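You operate a simulated robot arm through the tools that you are given. There is no shell and no other tool.

Carry out the task below with a simulated robot arm. There is one attempt and no reset: what you move stays moved.

TASK
Put things in order on the white bench. At the end: the brown wooden block from the white bench is on the grey board; the clear jar from the white bench stands where the brown wooden block stood; the silver paint tin from the white bench stands where the grey steel weight stood; the grey steel weight from the white bench stands where the clear jar stood; whatever was shut is shut again. Leave all else as you found it, and nothing knocked over.

The check looks at the end state, three seconds after you hand in, the way a careful person would. Anything else that was tipped, shoved, dropped, spilled or broken makes it a failure.

THE ROBOT
A 6-joint arm with a two-finger gripper, fixed in place. Base frame: the origin is at the foot of the arm, x ahead of it, y to its left, z up; the work surface is at about z = 0. Readings come in m, degrees, newtons and seconds.
With the tool pointing down near the work surface it reaches from about 0.24 to 0.62 m from the base axis. Its first joint turns from -66.0 to 66.0 degrees. Payload 1.37 kg.
The TCP is the grasp point between the finger pads, 0.022 m short of the fingertips. In the tool frame z runs along the fingers and y along their closing line. The gripper opens to 0.092 m; its body begins 0.065 m behind the TCP.
Orientation is that of the tool frame in the base frame, as a unit quaternion [x, y, z, w]. With the fingers straight down and closing along the base's y, the tool's x points along the base's -x, its y along +y and its z along -z.

THE INTERFACE
- The arm moves only by the tool nudge_tool. Its argument "rows" is a list of rows, each a list of 7 numbers: the shift along the tool's x, y, z in units of 300 mm (1.0 is 300 mm), then the turn, a rotation vector about the tool's x, y, z in units of 45 degrees (1.0 is 45 degrees), then the opening, from 0 (shut) to 1 (fully open). In form: [[tx, ty, tz, wx, wy, wz, claw], ...]. A call has 1 to 20 rows; each row is the pose to reach, as a shift and turn from the pose commanded when the call began, along the tool's axes at that moment. A call with a number of a shift or a turn outside -1 to 1 is refused whole. A row lasts 0.2 s, in which the tool goes at most 0.05 m and 8.6 degrees; a call with a longer step from one row to the next is refused whole, and so is a gripper value outside its range. A pose out of reach is approached as far as the arm can. The call stops where the force on the tool passes 40 N (or 10 N more than at its start, if that is more) or the arm is blocked; 0.2 s more then pass. Each finger travels about 0.0599 m/s and halts on what it meets, pressing with about 26 N; the grip force reading is that of the motor and also rises with nothing between the fingers. The clock runs only during rows and for 0.2 s after the last one: add rows that repeat a pose to give the fingers time. It gives the time, the measured TCP pose, the force on the tool (base axes), the opening and the grip force at its end, in the units of the frame above (readings bear some noise), with the torque about the TCP (base axes, N m) and any sound that the robot's microphone picked up.
- Cameras (640 x 400 px; columns grow to the right, rows downward): "scene" is fixed at [0.0329, -0.4269, 0.5872]; the picture's right is [0.82, -0.57, 0.00], its down [-0.32, -0.45, -0.83] and it looks along [0.48, 0.68, -0.55] (base axes); focal length 316 px, centre (320, 200). "wrist" rides on the gripper at [0.071, 0.019, -0.102] in the tool frame; the picture's right is [-0.26, 0.96, 0.00], its down [-0.75, -0.20, -0.63] and it looks along [-0.60, -0.16, 0.78] (tool axes); focal length 280 px, centre (320, 200). There is no depth. A picture from a camera that has moved, and an enlarged one, comes with that camera's place and axes in the base frame and with its lens.
- snapshot(camera): a new picture of that camera. No time passes.
- close_up(camera, box): a new picture of the part [left, top, right, bottom] of that camera's present view, enlarged. No time passes.
- close_job(): hands the job in; it is judged then, once.

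Nothing tells you positions but the pictures and the camera data. Unless the task says otherwise, let go and move clear before handing in.

The tools are called after "Emit:" as name(argument=value, ...) on one line, values as JSON. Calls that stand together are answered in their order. nudge_tool: Moves the arm, as the interface text tells. Its arguments: {"type":"object","properties":{"rows":{"type":"array","items":{"type":"array","items":{"type":"number"}}}},"required":["rows"]} The other tools are called the same way: snapshot (camera) takes a picture; close_up (camera, box) takes an enlarged picture of a part of a camera's view; close_job () hands the job in.

At the start:

```text
clock: 0.0
position: [0.3996, 0.1425, 0.3655]
tcp_rot: [0.0, 1.0, 0.0, -0.001]
force: [-0.3, -1.2, 1.0]
wrist_torque: [0.0, 0.01, -0.01]
gripper_width: 0.0921
gripper_force: 0.0
```

scene: 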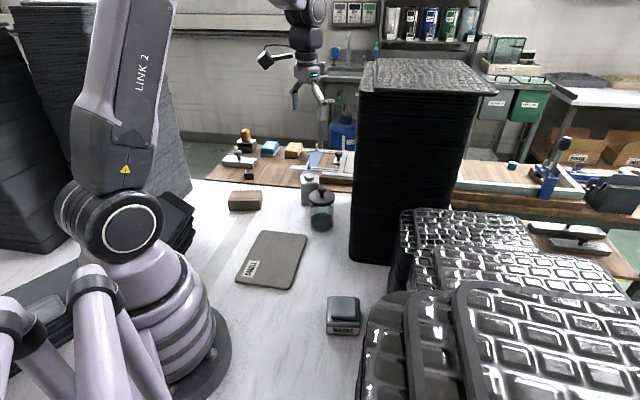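
wrist: 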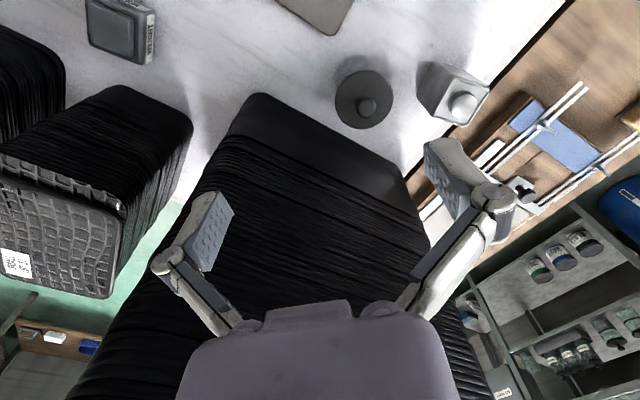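

I see a white bench with a brown block, a grey board, a jar, a tin-like bottle and a weight, with tall black stacks near the arm. I'll take closer looks before moving.

Emit:
close_up(camera="scene", box=[200, 130, 400, 255])

Emit:
close_up(camera="scene", box=[220, 220, 420, 345])

Emit:
close_up(camera="wrist", box=[240, 0, 560, 200])

Emit:
close_up(camera="wrist", box=[0, 0, 320, 200])

```text
3.20 times, centred on (300, 192) of scene
camera zoom: at [0.0329, -0.4269, 0.5872], right [0.82, -0.57, 0.0], down [-0.32, -0.45, -0.83], along [0.48, 0.68, -0.55], focal length 1011 px, centre (384, 224)
```

zoom: 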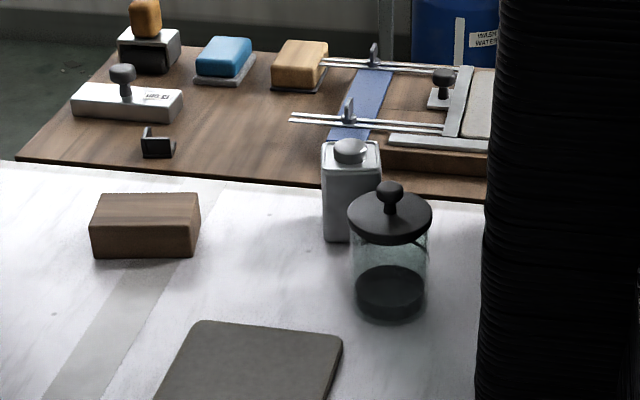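

```text
3.20 times, centred on (320, 282) of scene
camera zoom: at [0.0329, -0.4269, 0.5872], right [0.82, -0.57, 0.0], down [-0.32, -0.45, -0.83], along [0.48, 0.68, -0.55], focal length 1011 px, centre (320, -64)
```

zoom: 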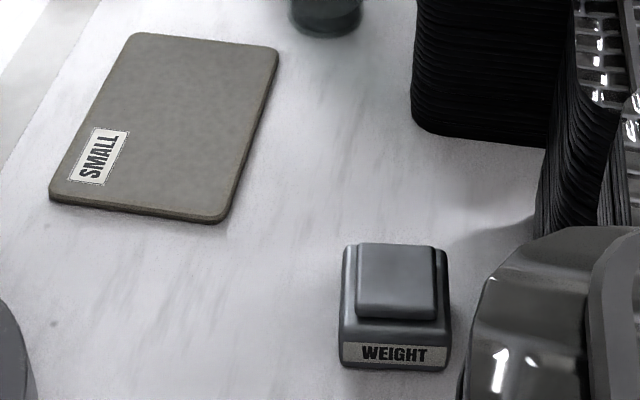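

```text
2.00 times, centred on (400, 100) of wrist
camera zoom: at [0.3278, 0.1617, 0.4644], right [0.26, 0.96, 0.0], down [0.75, -0.2, 0.63], along [0.6, -0.16, -0.78], focal length 561 px, centre (160, 400)
```

zoom: 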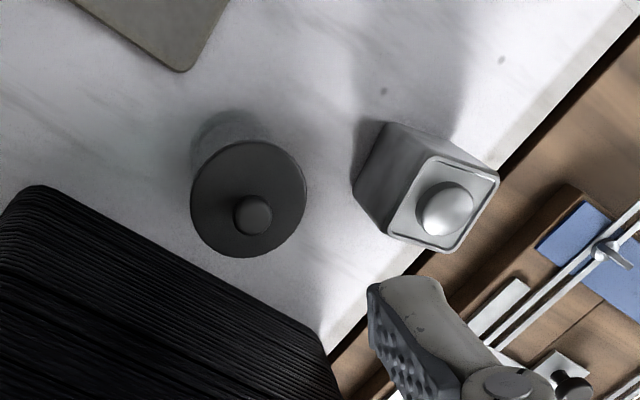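

```text
2.00 times, centred on (160, 100) of wrist
camera zoom: at [0.3278, 0.1617, 0.4644], right [0.26, 0.96, 0.0], down [0.75, -0.2, 0.63], along [0.6, -0.16, -0.78], focal length 561 px, centre (640, 400)
```

zoom: 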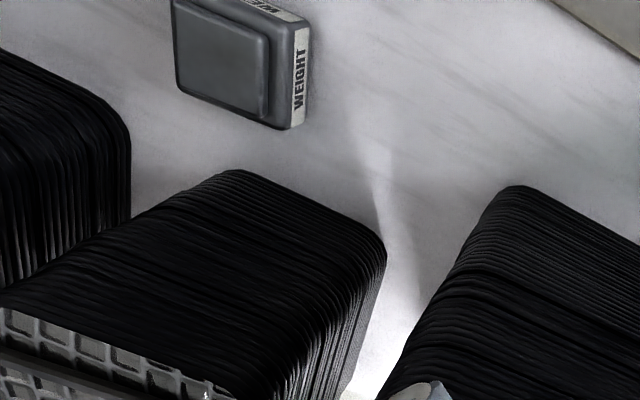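

The objects sit between the arm and a tall black stack (about 0.43 m high). I'll zoom further into each one to measure them.

Emit:
close_up(camera="scene", box=[220, 180, 284, 220])

Emit:
close_up(camera="scene", box=[285, 165, 365, 215])

Emit:
close_up(camera="scene", box=[280, 185, 360, 235])

Emit:
close_up(camera="scene", box=[304, 285, 384, 335])

Emit:
close_up(camera="scene", box=[224, 220, 320, 280])

Emit:
close_up(camera="scene", box=[0, 150, 240, 300])

Emit:
close_up(camera="scene", box=[320, 190, 640, 390])

Emit:
close_up(camera="scene", box=[240, 0, 400, 120])

```text
10.00 times, centred on (252, 200) of scene
camera zoom: at [0.0329, -0.4269, 0.5872], right [0.82, -0.57, 0.0], down [-0.32, -0.45, -0.83], along [0.48, 0.68, -0.55], focal length 3160 px, centre (1000, 200)
```

zoom: 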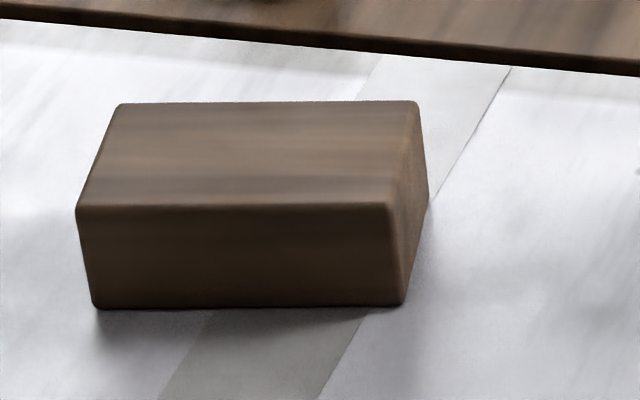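

```text
8.00 times, centred on (325, 190) of scene
camera zoom: at [0.0329, -0.4269, 0.5872], right [0.82, -0.57, 0.0], down [-0.32, -0.45, -0.83], along [0.48, 0.68, -0.55], focal length 2528 px, centre (280, 280)
```

zoom: 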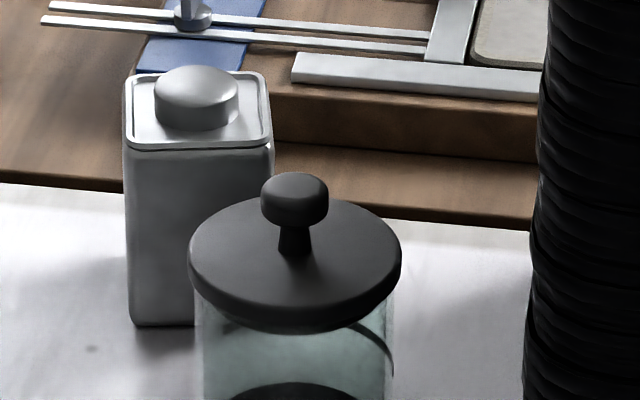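

```text
8.00 times, centred on (320, 210) of scene
camera zoom: at [0.0329, -0.4269, 0.5872], right [0.82, -0.57, 0.0], down [-0.32, -0.45, -0.83], along [0.48, 0.68, -0.55], focal length 2528 px, centre (320, 120)
```

zoom: 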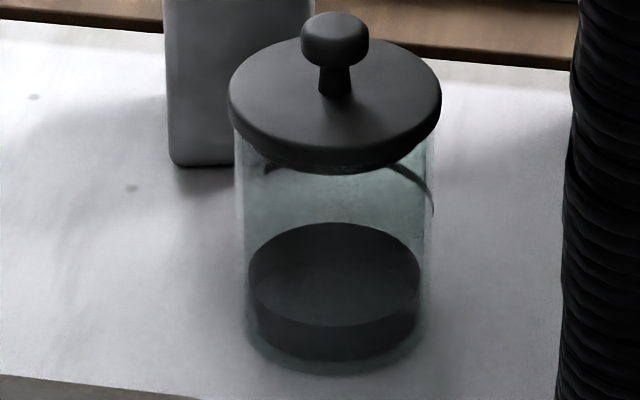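

```text
8.00 times, centred on (344, 310) of scene
camera zoom: at [0.0329, -0.4269, 0.5872], right [0.82, -0.57, 0.0], down [-0.32, -0.45, -0.83], along [0.48, 0.68, -0.55], focal length 2528 px, centre (128, -680)
```

zoom: 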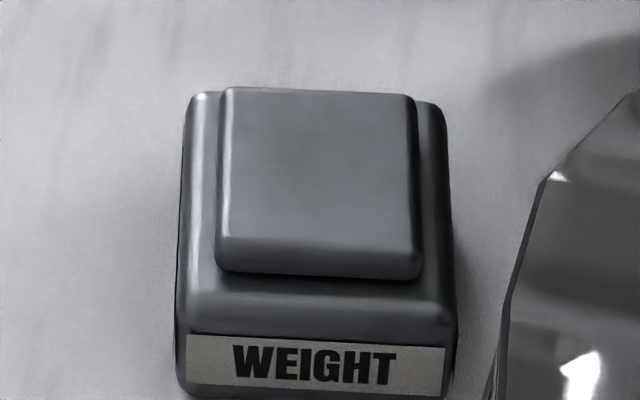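

```text
6.67 times, centred on (272, 250) of scene
camera zoom: at [0.0329, -0.4269, 0.5872], right [0.82, -0.57, 0.0], down [-0.32, -0.45, -0.83], along [0.48, 0.68, -0.55], focal length 2107 px, centre (640, -133)
```

zoom: 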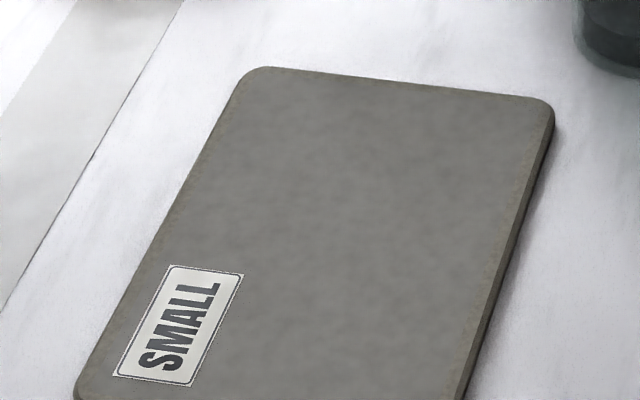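

```text
2.67 times, centred on (120, 225) of scene
camera zoom: at [0.0329, -0.4269, 0.5872], right [0.82, -0.57, 0.0], down [-0.32, -0.45, -0.83], along [0.48, 0.68, -0.55], focal length 843 px, centre (853, 133)
```

zoom: 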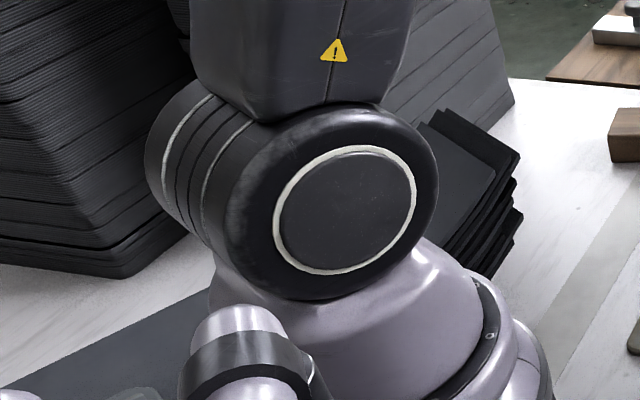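

```text
2.00 times, centred on (480, 290) of scene
camera zoom: at [0.0329, -0.4269, 0.5872], right [0.82, -0.57, 0.0], down [-0.32, -0.45, -0.83], along [0.48, 0.68, -0.55], focal length 632 px, centre (0, 20)
```

zoom: 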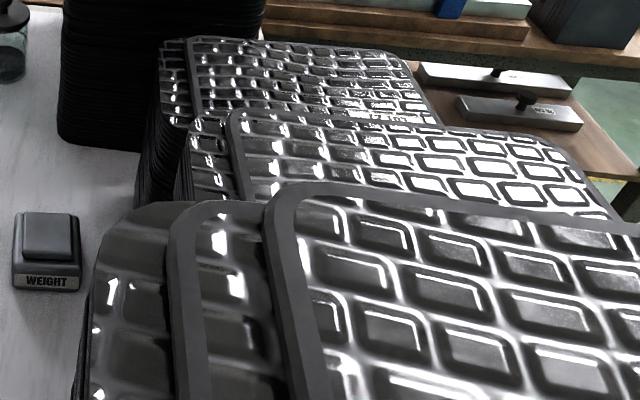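

```text
3.33 times, centred on (320, 60) of scene
camera zoom: at [0.0329, -0.4269, 0.5872], right [0.82, -0.57, 0.0], down [-0.32, -0.45, -0.83], along [0.48, 0.68, -0.55], focal length 1054 px, centre (320, 667)
```

zoom: 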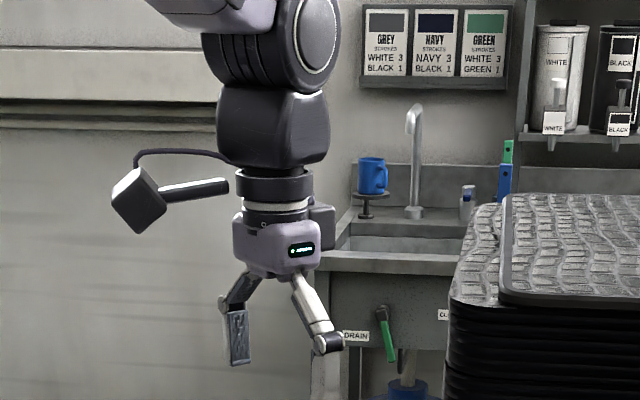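

Estimates so far, as centre positions:
- Block: about (0.322, 0.413), long axis at about -34°.
- Jar: (0.466, 0.186).
- Tin: near (0.51, 0.31).
- Weight: (0.315, -0.108).
- Board: centre (0.283, 0.142).

Next I'll move above the block, away from the tall stack, and look with the wrist camera.

Emit:
nudge_tool(rows=[[0.026, 0.09, 0.03, 0, 0, 0.0756, 1], [0.051, 0.18, 0.06, 0, 0, 0.151, 1], [0.077, 0.27, 0.09, 0, 0, 0.227, 1], [0.103, 0.36, 0.12, 0, 0, 0.302, 1], [0.128, 0.45, 0.15, 0, 0, 0.378, 1], [0.154, 0.54, 0.18, 0, 0, 0.454, 1], [0.18, 0.63, 0.21, 0, 0, 0.529, 1], [0.206, 0.72, 0.24, 0, 0, 0.605, 1], [0.231, 0.81, 0.27, 0, 0, 0.68, 1], [0.257, 0.901, 0.3, 0, 0, 0.756, 1], [0.257, 0.901, 0.3, 0, 0, 0.756, 1]])

Emit:
snapshot(camera="wrist")

Emit:
snapshot(camera="scene")

```text
clock: 2.4
position: [0.3207, 0.4152, 0.2746]
tcp_rot: [0.294, 0.956, 0.001, 0.0]
force: [0.3, 0.2, -0.1]
wrist_torque: [0.0, 0.03, -0.01]
gripper_width: 0.092
gripper_force: 0.0
```

```text
taken
camera wrist: at [0.2734, 0.47, 0.3747], right [0.76, 0.65, 0.0], down [0.51, -0.59, 0.63], along [0.41, -0.47, -0.78], focal length 280 px, centre (320, 200)
```

wrist: 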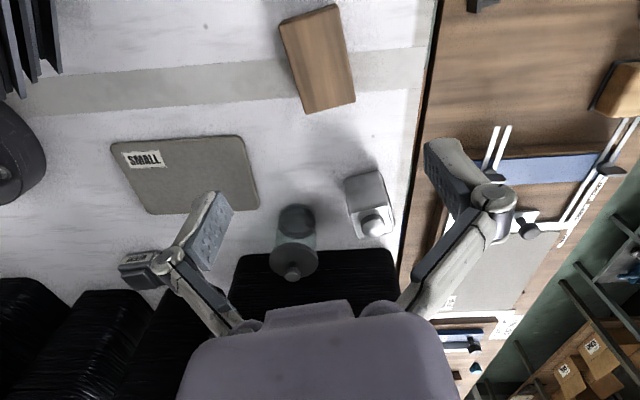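

```text
taken
```

scene: 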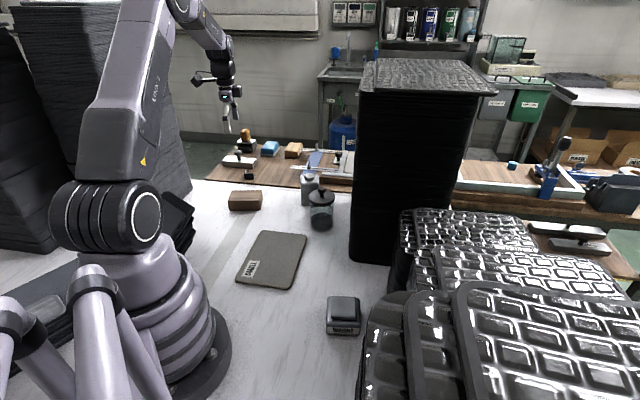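

The block is nearly straight below the gripper. I'll take zoomed wrist pictures to refine where everything is.

Emit:
close_up(camera="wrist", box=[240, 0, 400, 120])

Emit:
close_up(camera="wrist", box=[240, 150, 420, 290])

Emit:
close_up(camera="wrist", box=[90, 110, 290, 240])

```text
3.33 times, centred on (320, 60) of wrist
camera zoom: at [0.2734, 0.47, 0.3747], right [0.76, 0.65, 0.0], down [0.51, -0.59, 0.63], along [0.41, -0.47, -0.78], focal length 935 px, centre (320, 667)
```

zoom: 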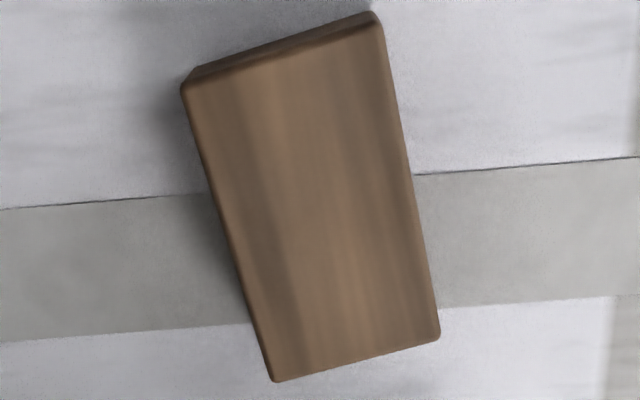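

```text
2.86 times, centred on (330, 220) of wrist
camera zoom: at [0.2734, 0.47, 0.3747], right [0.76, 0.65, 0.0], down [0.51, -0.59, 0.63], along [0.41, -0.47, -0.78], focal length 801 px, centre (291, 143)
```

zoom: 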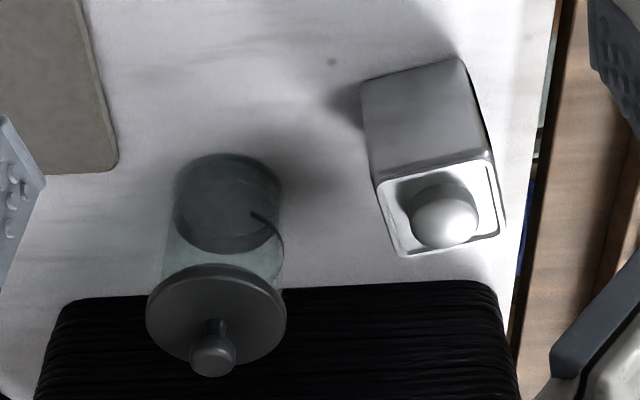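

```text
3.08 times, centred on (190, 175) of wrist
camera zoom: at [0.2734, 0.47, 0.3747], right [0.76, 0.65, 0.0], down [0.51, -0.59, 0.63], along [0.41, -0.47, -0.78], focal length 863 px, centre (720, 277)
```

zoom: 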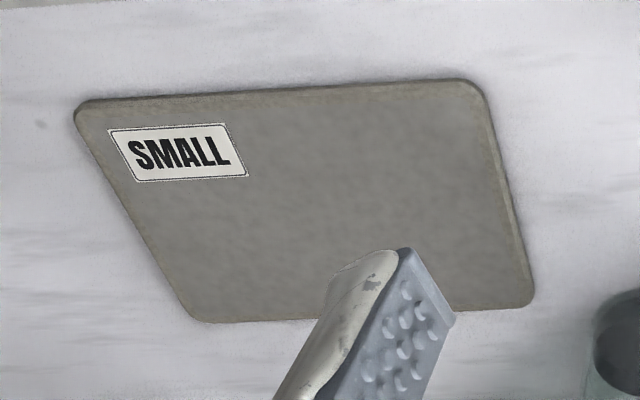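

The block is at about (0.325, 0.411), with a closing direction of 56° that matches the gripper. The jar is at (0.465, 0.1855), with its lid at about 0.10 m and its knob at about 0.13 m. I'll look at the finger geometry before gripping anything.

Emit:
close_up(camera="wrist", box=[110, 170, 290, 340])

Emit:
close_up(camera="wrist", box=[370, 120, 540, 330])

Emit:
close_up(camera="scene", box=[180, 60, 260, 140])

```text
2.35 times, centred on (200, 255) of wrist
camera zoom: at [0.2734, 0.47, 0.3747], right [0.76, 0.65, 0.0], down [0.51, -0.59, 0.63], along [0.41, -0.47, -0.78], focal length 660 px, centre (602, 71)
```

zoom: 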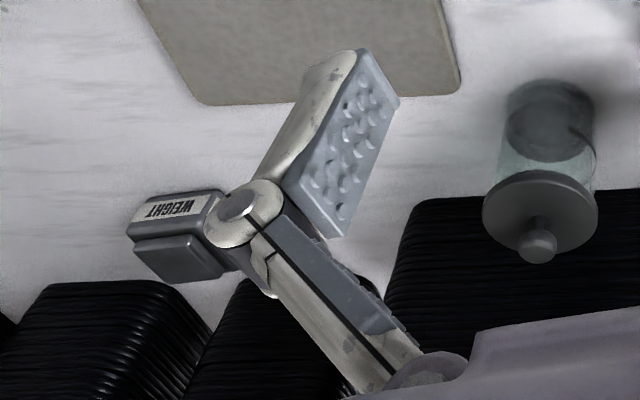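

```text
1.90 times, centred on (455, 225) of wrist
camera zoom: at [0.2734, 0.47, 0.3747], right [0.76, 0.65, 0.0], down [0.51, -0.59, 0.63], along [0.41, -0.47, -0.78], focal length 534 px, centre (63, 152)
```

zoom: 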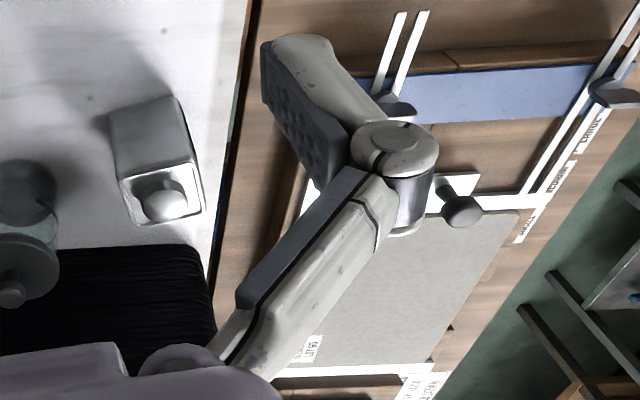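

```text
5.00 times, centred on (220, 100) of scene
camera zoom: at [0.0329, -0.4269, 0.5872], right [0.82, -0.57, 0.0], down [-0.32, -0.45, -0.83], along [0.48, 0.68, -0.55], focal length 1580 px, centre (820, 700)
```

zoom: 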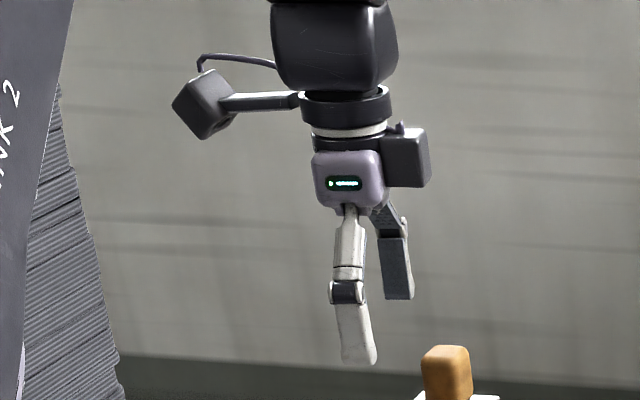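

The fingers open on a linkage, so above the pads they slope inward, which will matter for the lidded jar. The block comes first, so I'm lowering over it with the gripper open.

Emit:
nudge_tool(rows=[[-0.012, 0, 0.15, 0, 0, 0, 1], [-0.012, 0, 0.3, 0, 0, 0, 1], [-0.012, 0, 0.43, 0, 0, 0, 1], [-0.012, 0, 0.54, 0, 0, 0, 1], [-0.012, 0, 0.64, 0, 0, 0, 1], [-0.012, 0, 0.72, 0, 0, 0, 1], [-0.012, 0, 0.78, 0, 0, 0, 1], [-0.012, 0, 0.815, 0, 0, 0, 1], [-0.012, 0, 0.815, 0, 0, 0, 1]])

Emit:
snapshot(camera="wrist")

Emit:
close_up(camera="scene", box=[200, 130, 300, 230])

```text
clock: 4.4
position: [0.3248, 0.4102, 0.0299]
tcp_rot: [0.292, 0.956, 0.0, 0.001]
force: [0.2, -0.7, 1.0]
wrist_torque: [0.01, 0.0, 0.02]
gripper_width: 0.092
gripper_force: 0.0
```

```text
taken
camera wrist: at [0.2772, 0.4662, 0.1297], right [0.76, 0.65, 0.0], down [0.51, -0.59, 0.62], along [0.41, -0.47, -0.78], focal length 280 px, centre (320, 200)
```

wrist: 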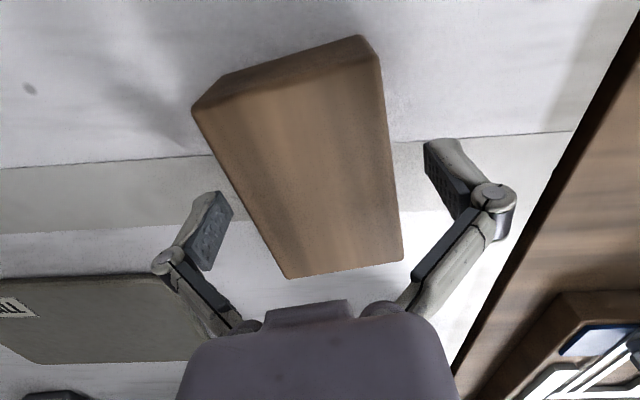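

```text
4.00 times, centred on (250, 180) of scene
camera zoom: at [0.0329, -0.4269, 0.5872], right [0.82, -0.57, 0.0], down [-0.32, -0.45, -0.83], along [0.48, 0.68, -0.55], focal length 1264 px, centre (600, 280)
```

zoom: 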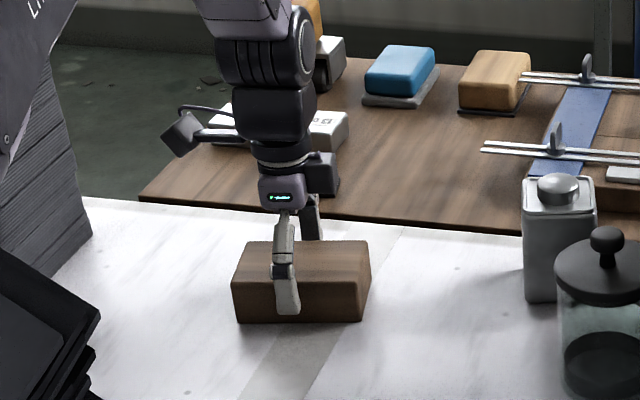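

The fingers straddle the block evenly, so I'm closing on it now.

Emit:
nudge_tool(rows=[[0, 0, 0, 0, 0, 0, 0.6], [0, 0, 0, 0, 0, 0, 0.3], [0, 0, 0, 0, 0, 0, 0], [0, 0, 0, 0, 0, 0, 0], [0, 0, 0, 0, 0, 0, 0]])

Emit:
snapshot(camera="wrist")

Emit:
close_up(camera="scene", box=[200, 130, 300, 230])

```text
clock: 5.6
position: [0.3268, 0.4109, 0.0295]
tcp_rot: [0.292, 0.956, 0.0, 0.0]
force: [-0.3, -0.2, 1.0]
wrist_torque: [-0.07, 0.06, -0.01]
gripper_width: 0.0643
gripper_force: 26.2
```

```text
taken
camera wrist: at [0.2772, 0.4662, 0.1299], right [0.76, 0.65, 0.0], down [0.51, -0.59, 0.62], along [0.41, -0.47, -0.78], focal length 280 px, centre (320, 200)
```

wrist: 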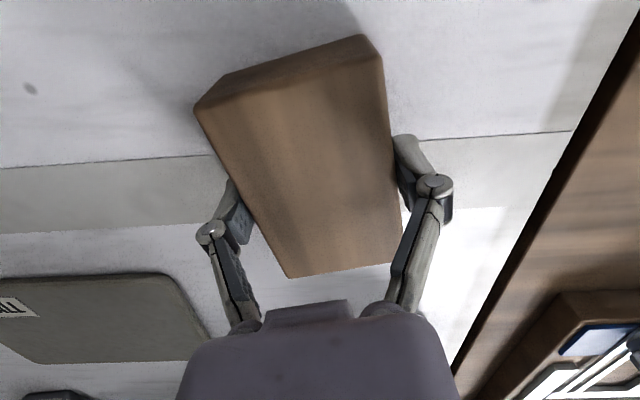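

```text
4.00 times, centred on (250, 180) of scene
camera zoom: at [0.0329, -0.4269, 0.5872], right [0.82, -0.57, 0.0], down [-0.32, -0.45, -0.83], along [0.48, 0.68, -0.55], focal length 1264 px, centre (600, 280)
```

zoom: 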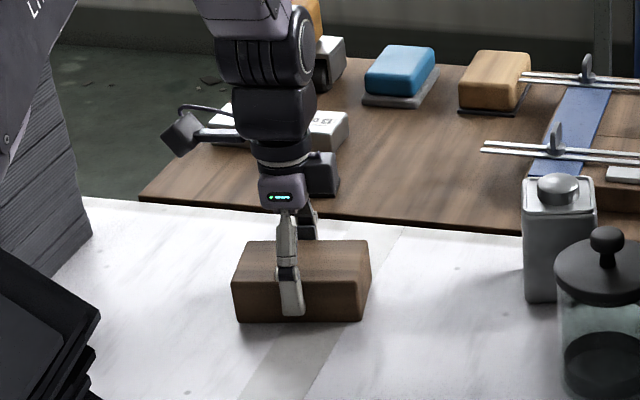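

The grip is good at 0.064 m wide, so I'm lifting straight up.

Emit:
nudge_tool(rows=[[0, 0, -0.05, 0, 0, 0, 0], [0, 0, -0.12, 0, 0, 0, 0], [0, 0, -0.24, 0, 0, 0, 0], [0, 0, -0.38, 0, 0, 0, 0], [0, 0, -0.5, 0, 0, 0, 0], [0, 0, -0.5, 0, 0, 0, 0]])

Emit:
snapshot(camera="wrist")

```text
clock: 7.0
position: [0.3237, 0.4104, 0.1773]
tcp_rot: [0.293, 0.956, -0.001, 0.0]
force: [-0.5, 0.2, -0.2]
wrist_torque: [-0.01, 0.03, 0.02]
gripper_width: 0.0
gripper_force: 26.2
```

```text
taken
camera wrist: at [0.2756, 0.4661, 0.279], right [0.76, 0.65, 0.0], down [0.51, -0.59, 0.63], along [0.41, -0.47, -0.78], focal length 280 px, centre (320, 200)
```

wrist: 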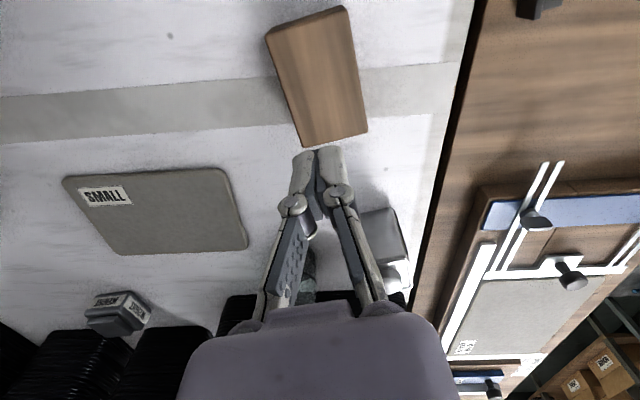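

The block slipped out of the grip during the lift. It hasn't moved and still stands at (0.324, 0.412). I'll reopen, go a little deeper, regrip, and lift much more slowly to see what happens.

Emit:
nudge_tool(rows=[[0, 0, 0, 0, 0, 0, 0.5], [0, 0, 0, 0, 0, 0, 1], [0, 0, 0, 0, 0, 0, 1], [0, 0, 0, 0, 0, 0, 1], [0, 0, 0, 0, 0, 0, 1], [0, 0, 0.1, 0, 0, 0, 1], [0, 0, 0.2, 0, 0, 0, 1], [0, 0, 0.3, 0, 0, 0, 1], [0, 0, 0.38, 0, 0, 0, 1], [0, 0, 0.45, 0, 0, 0, 1], [0, 0, 0.5, 0, 0, 0, 1], [0, 0, 0.528, 0, 0, 0, 1], [0, 0, 0.528, 0, 0, 0, 1]])

Emit:
close_up(camera="scene", box=[220, 170, 280, 220])

Emit:
snapshot(camera="wrist")

```text
clock: 9.8
position: [0.3261, 0.4107, 0.0211]
tcp_rot: [0.292, 0.956, 0.001, 0.0]
force: [0.1, -0.4, 0.2]
wrist_torque: [-0.01, 0.04, 0.02]
gripper_width: 0.0921
gripper_force: 0.1
```

```text
8.00 times, centred on (250, 195) of scene
camera zoom: at [0.0329, -0.4269, 0.5872], right [0.82, -0.57, 0.0], down [-0.32, -0.45, -0.83], along [0.48, 0.68, -0.55], focal length 2528 px, centre (880, 240)
```

zoom: 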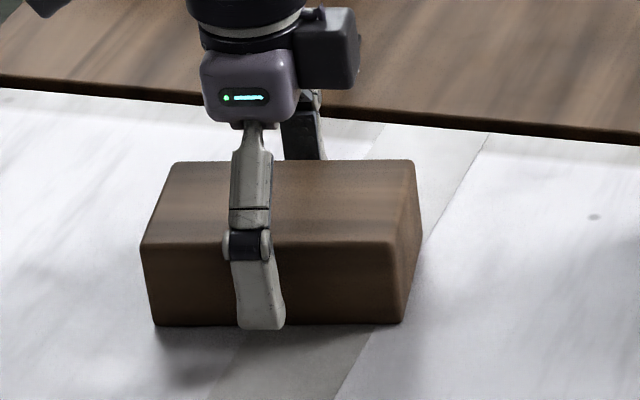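

```text
taken
camera wrist: at [0.2772, 0.4657, 0.1203], right [0.76, 0.65, 0.0], down [0.51, -0.59, 0.62], along [0.41, -0.47, -0.78], focal length 280 px, centre (320, 200)
```

wrist: 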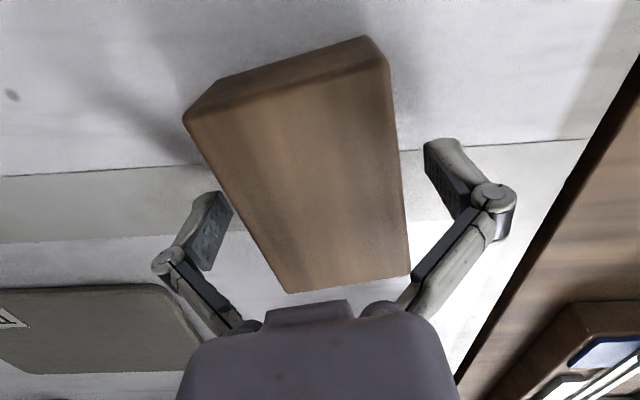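

The position looks right, so I'm closing and then lifting only 2 cm, slowly.

Emit:
nudge_tool(rows=[[-0.015, 0, 0, 0, 0, 0, 1], [-0.015, 0, 0, 0, 0, 0, 0.6], [-0.015, 0, 0, 0, 0, 0, 0.3], [-0.015, 0, 0, 0, 0, 0, 0], [-0.015, 0, 0, 0, 0, 0, 0], [-0.015, 0, 0, 0, 0, 0, 0], [-0.015, 0, 0, 0, 0, 0, 0], [-0.015, 0, 0, 0, 0, 0, 0]])

Emit:
nudge_tool(rows=[[0, 0, -0.005, 0, 0, 0, 0], [0, 0, -0.01, 0, 0, 0, 0], [0, 0, -0.02, 0, 0, 0, 0], [0, 0, -0.03, 0, 0, 0, 0], [0, 0, -0.04, 0, 0, 0, 0], [0, 0, -0.05, 0, 0, 0, 0], [0, 0, -0.06, 0, 0, 0, 0]])

Emit:
close_up(camera="scene", box=[220, 170, 280, 220])

```text
clock: 11.6
position: [0.3298, 0.4088, 0.0215]
tcp_rot: [0.293, 0.956, 0.0, 0.0]
force: [0.2, -0.4, 3.8]
wrist_torque: [-0.05, 0.02, 0.0]
gripper_width: 0.0646
gripper_force: 26.7
```

```text
clock: 13.2
position: [0.3292, 0.4092, 0.0397]
tcp_rot: [0.293, 0.956, 0.0, -0.001]
force: [-0.4, -0.1, -1.5]
wrist_torque: [0.02, 0.0, 0.02]
gripper_width: 0.0644
gripper_force: 26.5
```

```text
8.00 times, centred on (250, 195) of scene
camera zoom: at [0.0329, -0.4269, 0.5872], right [0.82, -0.57, 0.0], down [-0.32, -0.45, -0.83], along [0.48, 0.68, -0.55], focal length 2528 px, centre (880, 240)
```

zoom: 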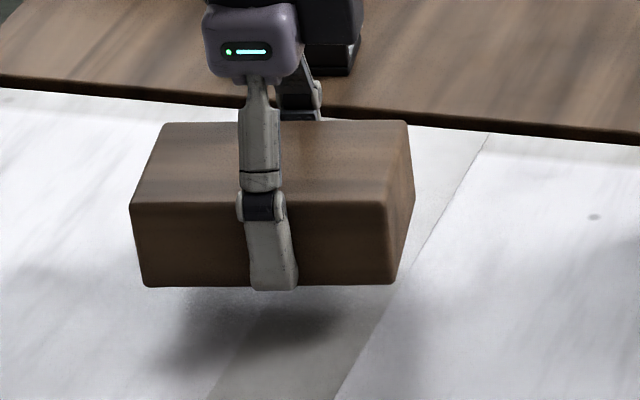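

The block is now held firmly with a slow lift, so from here I'll keep motions gentle. I'm raising it and then carrying it over to the board.

Emit:
nudge_tool(rows=[[0, 0, -0.005, 0, 0, 0, 0], [0, 0, -0.015, 0, 0, 0, 0], [0, 0, -0.03, 0, 0, 0, 0], [0, 0, -0.05, 0, 0, 0, 0], [0, 0, -0.075, 0, 0, 0, 0], [0, 0, -0.1, 0, 0, 0, 0], [0, 0, -0.125, 0, 0, 0, 0], [0, 0, -0.145, 0, 0, 0, 0], [0, 0, -0.16, 0, 0, 0, 0], [0, 0, -0.17, 0, 0, 0, 0], [0, 0, -0.175, 0, 0, 0, 0]])

Emit:
nudge_tool(rows=[[-0.0039, -0.0082, 0, 0, 0, 0.0024, 0], [-0.0117, -0.0247, 0, 0, 0, 0.0073, 0], [-0.0234, -0.0494, 0, 0, 0, 0.0146, 0], [-0.0429, -0.0905, 0, 0, 0, 0.0268, 0], [-0.0663, -0.1399, 0, 0, 0, 0.0415, 0], [-0.0897, -0.1893, 0, 0, 0, 0.0561, 0], [-0.117, -0.2469, 0, 0, 0, 0.0732, 0], [-0.1443, -0.3045, 0, 0, 0, 0.0903, 0], [-0.1716, -0.3621, 0, 0, 0, 0.107, 0], [-0.1989, -0.4197, 0, 0, 0, 0.124, 0], [-0.2262, -0.4773, 0, 0, 0, 0.142, 0], [-0.2535, -0.535, 0, 0, 0, 0.159, 0], [-0.2808, -0.5926, 0, 0, 0, 0.176, 0], [-0.3081, -0.6502, 0, 0, 0, 0.193, 0], [-0.3315, -0.6996, 0, 0, 0, 0.207, 0], [-0.351, -0.7407, 0, 0, 0, 0.22, 0], [-0.3666, -0.7736, 0, 0, 0, 0.229, 0], [-0.3783, -0.7983, 0, 0, 0, 0.237, 0], [-0.3861, -0.8148, 0, 0, 0, 0.242, 0], [-0.39, -0.823, 0, 0, 0, 0.244, 0]])

Emit:
snapshot(camera="scene")

Emit:
snapshot(camera="wrist")

```text
clock: 15.6
position: [0.3295, 0.4075, 0.0916]
tcp_rot: [0.292, 0.956, 0.0, 0.0]
force: [-1.0, 0.3, -0.2]
wrist_torque: [0.0, 0.02, 0.02]
gripper_width: 0.0646
gripper_force: 25.9
```

```text
clock: 19.8
position: [0.2874, 0.1381, 0.0933]
tcp_rot: [0.383, 0.924, 0.0, 0.0]
force: [-0.2, 0.7, -1.2]
wrist_torque: [0.0, -0.05, 0.01]
gripper_width: 0.0643
gripper_force: 26.1
```

```text
taken
```

scene: 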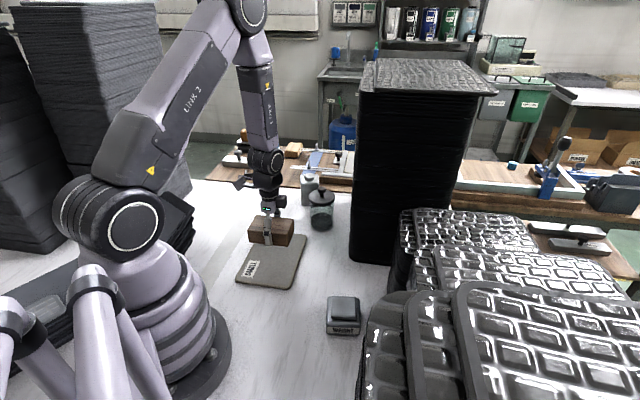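

```text
taken
camera wrist: at [0.2505, 0.2013, 0.1932], right [0.87, 0.5, 0.0], down [0.39, -0.68, 0.62], along [0.31, -0.54, -0.78], focal length 280 px, centre (320, 200)
```

wrist: 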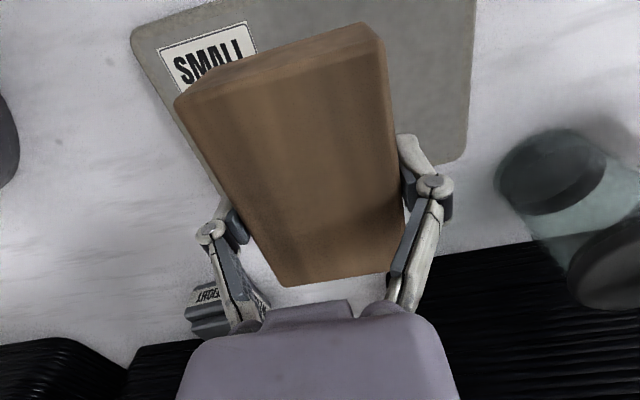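

The block is over the board, so I'm lowering it slowly.

Emit:
nudge_tool(rows=[[0, 0, 0.005, 0, 0, 0, 0], [0, 0, 0.015, 0, 0, 0, 0], [0, 0, 0.03, 0, 0, 0, 0], [0, 0, 0.05, 0, 0, 0, 0], [0, 0, 0.075, 0, 0, 0, 0], [0, 0, 0.1, 0, 0, 0, 0], [0, 0, 0.125, 0, 0, 0, 0], [0, 0, 0.145, 0, 0, 0, 0], [0, 0, 0.16, 0, 0, 0, 0], [0, 0, 0.172, 0, 0, 0, 0], [0, 0, 0.182, 0, 0, 0, 0], [0, 0, 0.19, 0, 0, 0, 0], [0, 0, 0.195, 0, 0, 0, 0]])

Emit:
close_up(camera="scene", box=[220, 210, 330, 300])

```text
clock: 22.6
position: [0.2879, 0.1388, 0.0332]
tcp_rot: [0.383, 0.924, 0.0, 0.0]
force: [-0.5, -0.6, -1.7]
wrist_torque: [-0.01, -0.01, -0.03]
gripper_width: 0.0646
gripper_force: 26.1
```

```text
4.44 times, centred on (275, 255) of scene
camera zoom: at [0.0329, -0.4269, 0.5872], right [0.82, -0.57, 0.0], down [-0.32, -0.45, -0.83], along [0.48, 0.68, -0.55], focal length 1405 px, centre (520, -44)
```

zoom: 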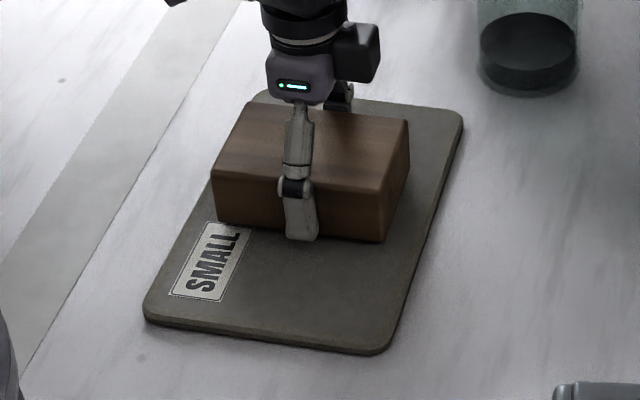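

It's just above or touching the board, and the placement looks central. I'm easing it down in millimetre steps.

Emit:
nudge_tool(rows=[[0, 0, 0.003, 0, 0, 0, 0], [0, 0, 0.005, 0, 0, 0, 0], [0, 0, 0.005, 0, 0, 0, 0]])

Emit:
nudge_tool(rows=[[0, 0, 0.003, 0, 0, 0, 0], [0, 0, 0.005, 0, 0, 0, 0], [0, 0, 0.005, 0, 0, 0, 0]])

```text
clock: 23.4
position: [0.2882, 0.1386, 0.0334]
tcp_rot: [0.382, 0.924, 0.0, 0.0]
force: [-1.0, 0.5, -2.6]
wrist_torque: [-0.04, -0.02, 0.03]
gripper_width: 0.0644
gripper_force: 25.3
```

```text
clock: 24.2
position: [0.2876, 0.1394, 0.0304]
tcp_rot: [0.382, 0.924, 0.0, -0.001]
force: [-0.6, -0.2, -1.8]
wrist_torque: [0.03, -0.03, 0.02]
gripper_width: 0.0646
gripper_force: 26.1
```

Emit:
nudge_tool(rows=[[0, 0, 0.003, 0, 0, 0, 0], [0, 0, 0.005, 0, 0, 0, 0], [0, 0, 0.005, 0, 0, 0, 0]])

Emit:
close_up(camera="scene", box=[240, 220, 320, 280])

```text
clock: 25.0
position: [0.2876, 0.1387, 0.0289]
tcp_rot: [0.383, 0.924, 0.0, 0.0]
force: [-0.3, 0.0, 1.6]
wrist_torque: [0.04, 0.05, 0.0]
gripper_width: 0.0643
gripper_force: 25.7
```

```text
6.67 times, centred on (280, 250) of scene
camera zoom: at [0.0329, -0.4269, 0.5872], right [0.82, -0.57, 0.0], down [-0.32, -0.45, -0.83], along [0.48, 0.68, -0.55], focal length 2107 px, centre (587, -133)
```

zoom: 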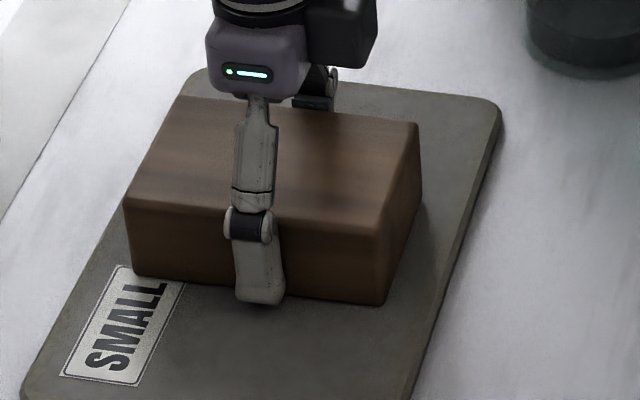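

The force has changed sign, so the block is resting on the board. I'm opening and backing straight up.

Emit:
nudge_tool(rows=[[0, 0, 0, 0, 0, 0, 0.8], [0, 0, 0, 0, 0, 0, 1], [0, 0, 0, 0, 0, 0, 1], [0, 0, 0, 0, 0, 0, 1]])

Emit:
nudge_tool(rows=[[0, 0, -0.03, 0, 0, 0, 1], [0, 0, -0.1, 0, 0, 0, 1], [0, 0, -0.2, 0, 0, 0, 1], [0, 0, -0.32, 0, 0, 0, 1], [0, 0, -0.46, 0, 0, 0, 1], [0, 0, -0.6, 0, 0, 0, 1], [0, 0, -0.72, 0, 0, 0, 1], [0, 0, -0.8, 0, 0, 0, 1]])

Emit:
snapshot(camera="scene")

Emit:
snapshot(camera="wrist")

```text
clock: 26.0
position: [0.288, 0.1393, 0.028]
tcp_rot: [0.383, 0.924, 0.0, 0.0]
force: [-0.4, -0.5, -0.1]
wrist_torque: [-0.02, 0.01, 0.0]
gripper_width: 0.0917
gripper_force: 0.0
```

```text
clock: 27.8
position: [0.2868, 0.1366, 0.2703]
tcp_rot: [0.382, 0.924, 0.0, 0.0]
force: [0.2, -0.1, -0.3]
wrist_torque: [-0.01, 0.02, -0.01]
gripper_width: 0.0917
gripper_force: 0.1
```

```text
taken
```

scene: 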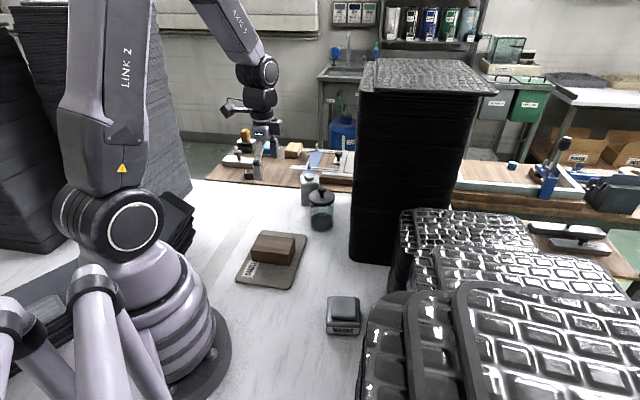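

```text
taken
camera wrist: at [0.2518, 0.2002, 0.3706], right [0.87, 0.5, 0.0], down [0.39, -0.68, 0.62], along [0.31, -0.54, -0.78], focal length 280 px, centre (320, 200)
```

wrist: 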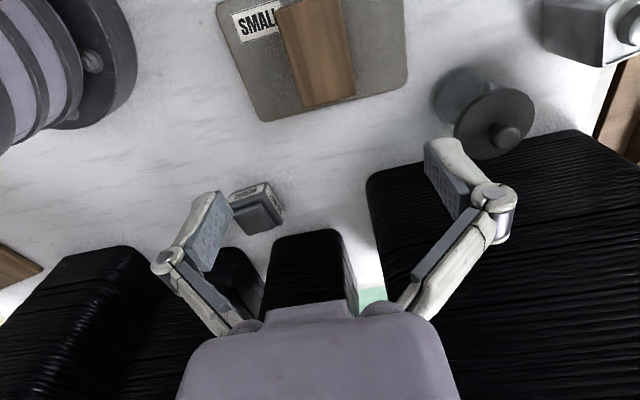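

The block sits centrally on the board. The jar has a lid with a knob wider than the glass, and the finger links slope inward, so a vertical grip would catch the lid. I plan to grip the glass below the lid with the tool tilted, and I'll turn the tool first.

Emit:
nudge_tool(rows=[[0, 0, 0, 0, 0, -0.15, 1], [0, 0, 0, 0, 0, -0.33, 1], [0, 0, 0, 0, 0, -0.5, 1], [0, 0, 0, 0, 0, -0.67, 1], [0, 0, 0, 0, 0, -0.84, 1], [0, 0, 0, 0, 0, -1.0, 1], [0, 0, 0, 0, 0, -1.0, 1]])

Emit:
snapshot(camera="scene")

```text
clock: 29.4
position: [0.2883, 0.1385, 0.2685]
tcp_rot: [-0.001, 1.0, 0.0, -0.001]
force: [-0.6, 0.9, -0.6]
wrist_torque: [0.03, 0.01, -0.03]
gripper_width: 0.092
gripper_force: 0.0
```

```text
taken
```

scene: 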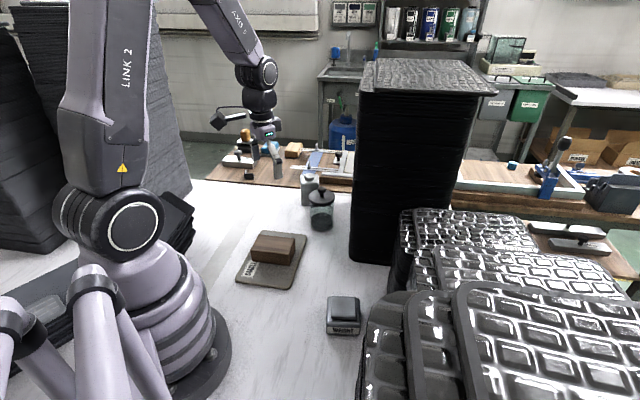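

The turn went fine. I'm continuing the yaw and moving toward open space in front of the jar, still high up.

Emit:
nudge_tool(rows=[[-0.04, 0.005, 0, 0, 0, -0.12, 1], [-0.09, 0.01, 0, 0, 0, -0.25, 1], [-0.14, 0.015, 0, 0, 0, -0.38, 1], [-0.19, 0.02, 0, 0, 0, -0.51, 1], [-0.24, 0.025, 0, 0, 0, -0.64, 1], [-0.29, 0.03, 0, 0, 0, -0.77, 1], [-0.34, 0.035, 0, 0, 0, -0.89, 1], [-0.37, 0.04, 0, 0, 0, -1.0, 1], [-0.37, 0.04, 0, 0, 0, -1.0, 1]])

Emit:
nudge_tool(rows=[[0, 0, 0, 0, 0, -0.133, 1], [0, 0, 0, 0, 0, -0.133, 1]])

Emit:
snapshot(camera="scene")

Emit:
snapshot(camera="wrist")

```text
clock: 31.4
position: [0.3979, 0.1493, 0.2695]
tcp_rot: [-0.383, 0.924, 0.0, 0.0]
force: [-1.7, -0.5, 0.6]
wrist_torque: [0.0, 0.04, -0.01]
gripper_width: 0.0922
gripper_force: 0.2
```

```text
clock: 32.0
position: [0.3979, 0.1504, 0.2694]
tcp_rot: [-0.43, 0.903, 0.0, 0.0]
force: [-0.2, 0.5, 0.3]
wrist_torque: [0.02, 0.02, -0.01]
gripper_width: 0.0921
gripper_force: 0.1
```

```text
taken
```

scene: 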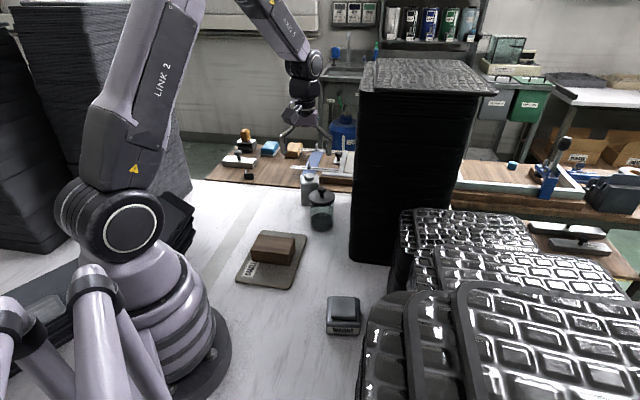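

```text
taken
camera wrist: at [0.3382, 0.1071, 0.3694], right [-0.59, 0.81, 0.0], down [0.63, 0.46, 0.62], along [0.51, 0.37, -0.78], focal length 280 px, centre (320, 200)
```

wrist: 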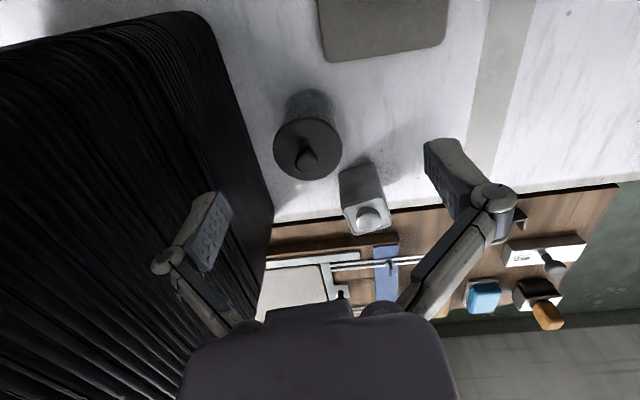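

The yaw is set with the fingers roughly parallel to the stack face. Now I'm tilting so the fingers point forward and down, and checking that the arm follows.

Emit:
nudge_tool(rows=[[0, 0, 0, 0, -0.1, 0, 1], [0, 0, 0, 0, -0.22, 0, 1], [0, 0, 0, 0, -0.36, 0, 1], [0, 0, 0, 0, -0.5, 0, 1], [0, 0, 0, 0, -0.64, 0, 1], [0, 0, 0, 0, -0.78, 0, 1], [0, 0, 0, 0, -0.9, 0, 1], [0, 0, 0, 0, -1.0, 0, 1], [0, 0, 0, 0, -1.0, 0, 1]])

Emit:
snapshot(camera="scene")

Emit:
snapshot(camera="wrist")

```text
clock: 34.0
position: [0.3982, 0.151, 0.2687]
tcp_rot: [-0.397, 0.834, 0.164, 0.345]
force: [0.4, -0.2, -0.5]
wrist_torque: [-0.05, 0.03, -0.02]
gripper_width: 0.0921
gripper_force: 0.0
```

```text
taken
```

scene: 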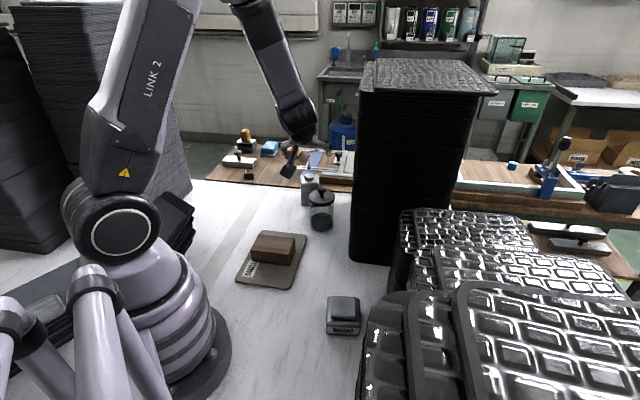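

```text
taken
camera wrist: at [0.3063, 0.0674, 0.2886], right [-0.63, 0.75, 0.19], down [0.22, -0.06, 0.97], along [0.74, 0.66, -0.12], focal length 280 px, centre (320, 200)
```

wrist: 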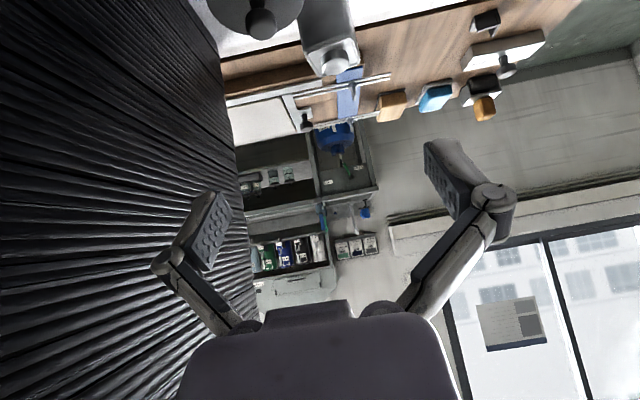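

The tilt follows well. I'm adding 10° more, for 55° in total.

Emit:
nudge_tool(rows=[[0, 0, 0, 0, -0.1, 0, 1], [0, 0, 0, 0, -0.222, 0, 1], [0, 0, 0, 0, -0.222, 0, 1]])

Emit:
snapshot(camera="wrist")

```text
clock: 34.8
position: [0.3986, 0.1509, 0.2682]
tcp_rot: [-0.381, 0.8, 0.199, 0.418]
force: [-0.5, 0.0, 0.1]
wrist_torque: [-0.01, 0.01, 0.0]
gripper_width: 0.092
gripper_force: 0.1
```

```text
taken
camera wrist: at [0.3054, 0.0663, 0.2671], right [-0.66, 0.72, 0.21], down [0.11, -0.19, 0.98], along [0.75, 0.66, 0.05], focal length 280 px, centre (320, 200)
```

wrist: 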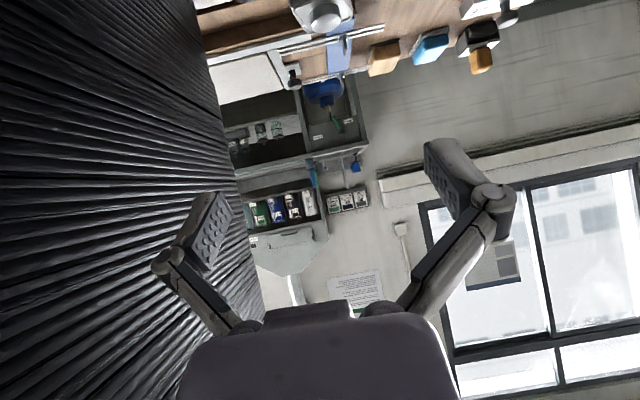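

The axes check out. I'm moving, tilted, to a point above the jar with clearance over its knob.

Emit:
nudge_tool(rows=[[0.008, -0.012, 0.038, 0, 0, 0, 1], [0.021, -0.033, 0.102, 0, 0, 0, 1], [0.037, -0.058, 0.18, 0, 0, 0, 1], [0.05, -0.079, 0.244, 0, 0, 0, 1], [0.06, -0.093, 0.29, 0, 0, 0, 1], [0.0637, -0.0993, 0.3077, 0, 0, 0, 1], [0.0637, -0.0993, 0.3077, 0, 0, 0, 1]])

Emit:
snapshot(camera="wrist")

Emit:
close_up(camera="scene", box=[240, 90, 400, 240])

```text
clock: 36.4
position: [0.4623, 0.1812, 0.2003]
tcp_rot: [-0.381, 0.801, 0.199, 0.417]
force: [0.1, 0.2, 0.2]
wrist_torque: [0.02, 0.0, 0.02]
gripper_width: 0.0922
gripper_force: 0.1
```

```text
taken
camera wrist: at [0.3686, 0.0972, 0.1993], right [-0.66, 0.72, 0.21], down [0.11, -0.19, 0.98], along [0.75, 0.66, 0.05], focal length 280 px, centre (320, 200)
```

wrist: 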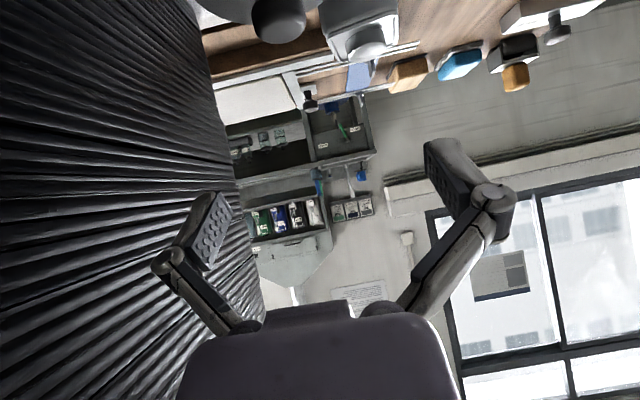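

```text
2.67 times, centred on (320, 165) of scene
camera zoom: at [0.0329, -0.4269, 0.5872], right [0.82, -0.57, 0.0], down [-0.32, -0.45, -0.83], along [0.48, 0.68, -0.55], focal length 843 px, centre (320, 293)
```

zoom: 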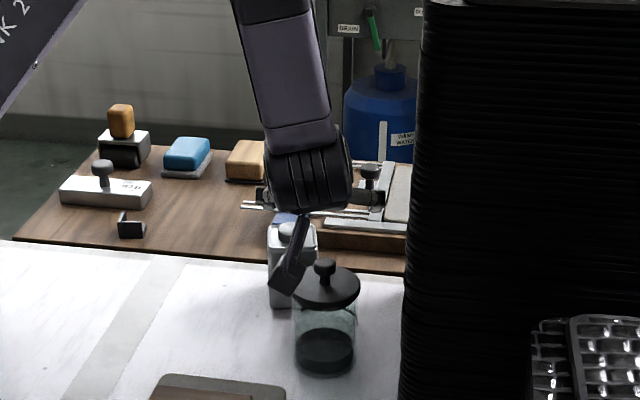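

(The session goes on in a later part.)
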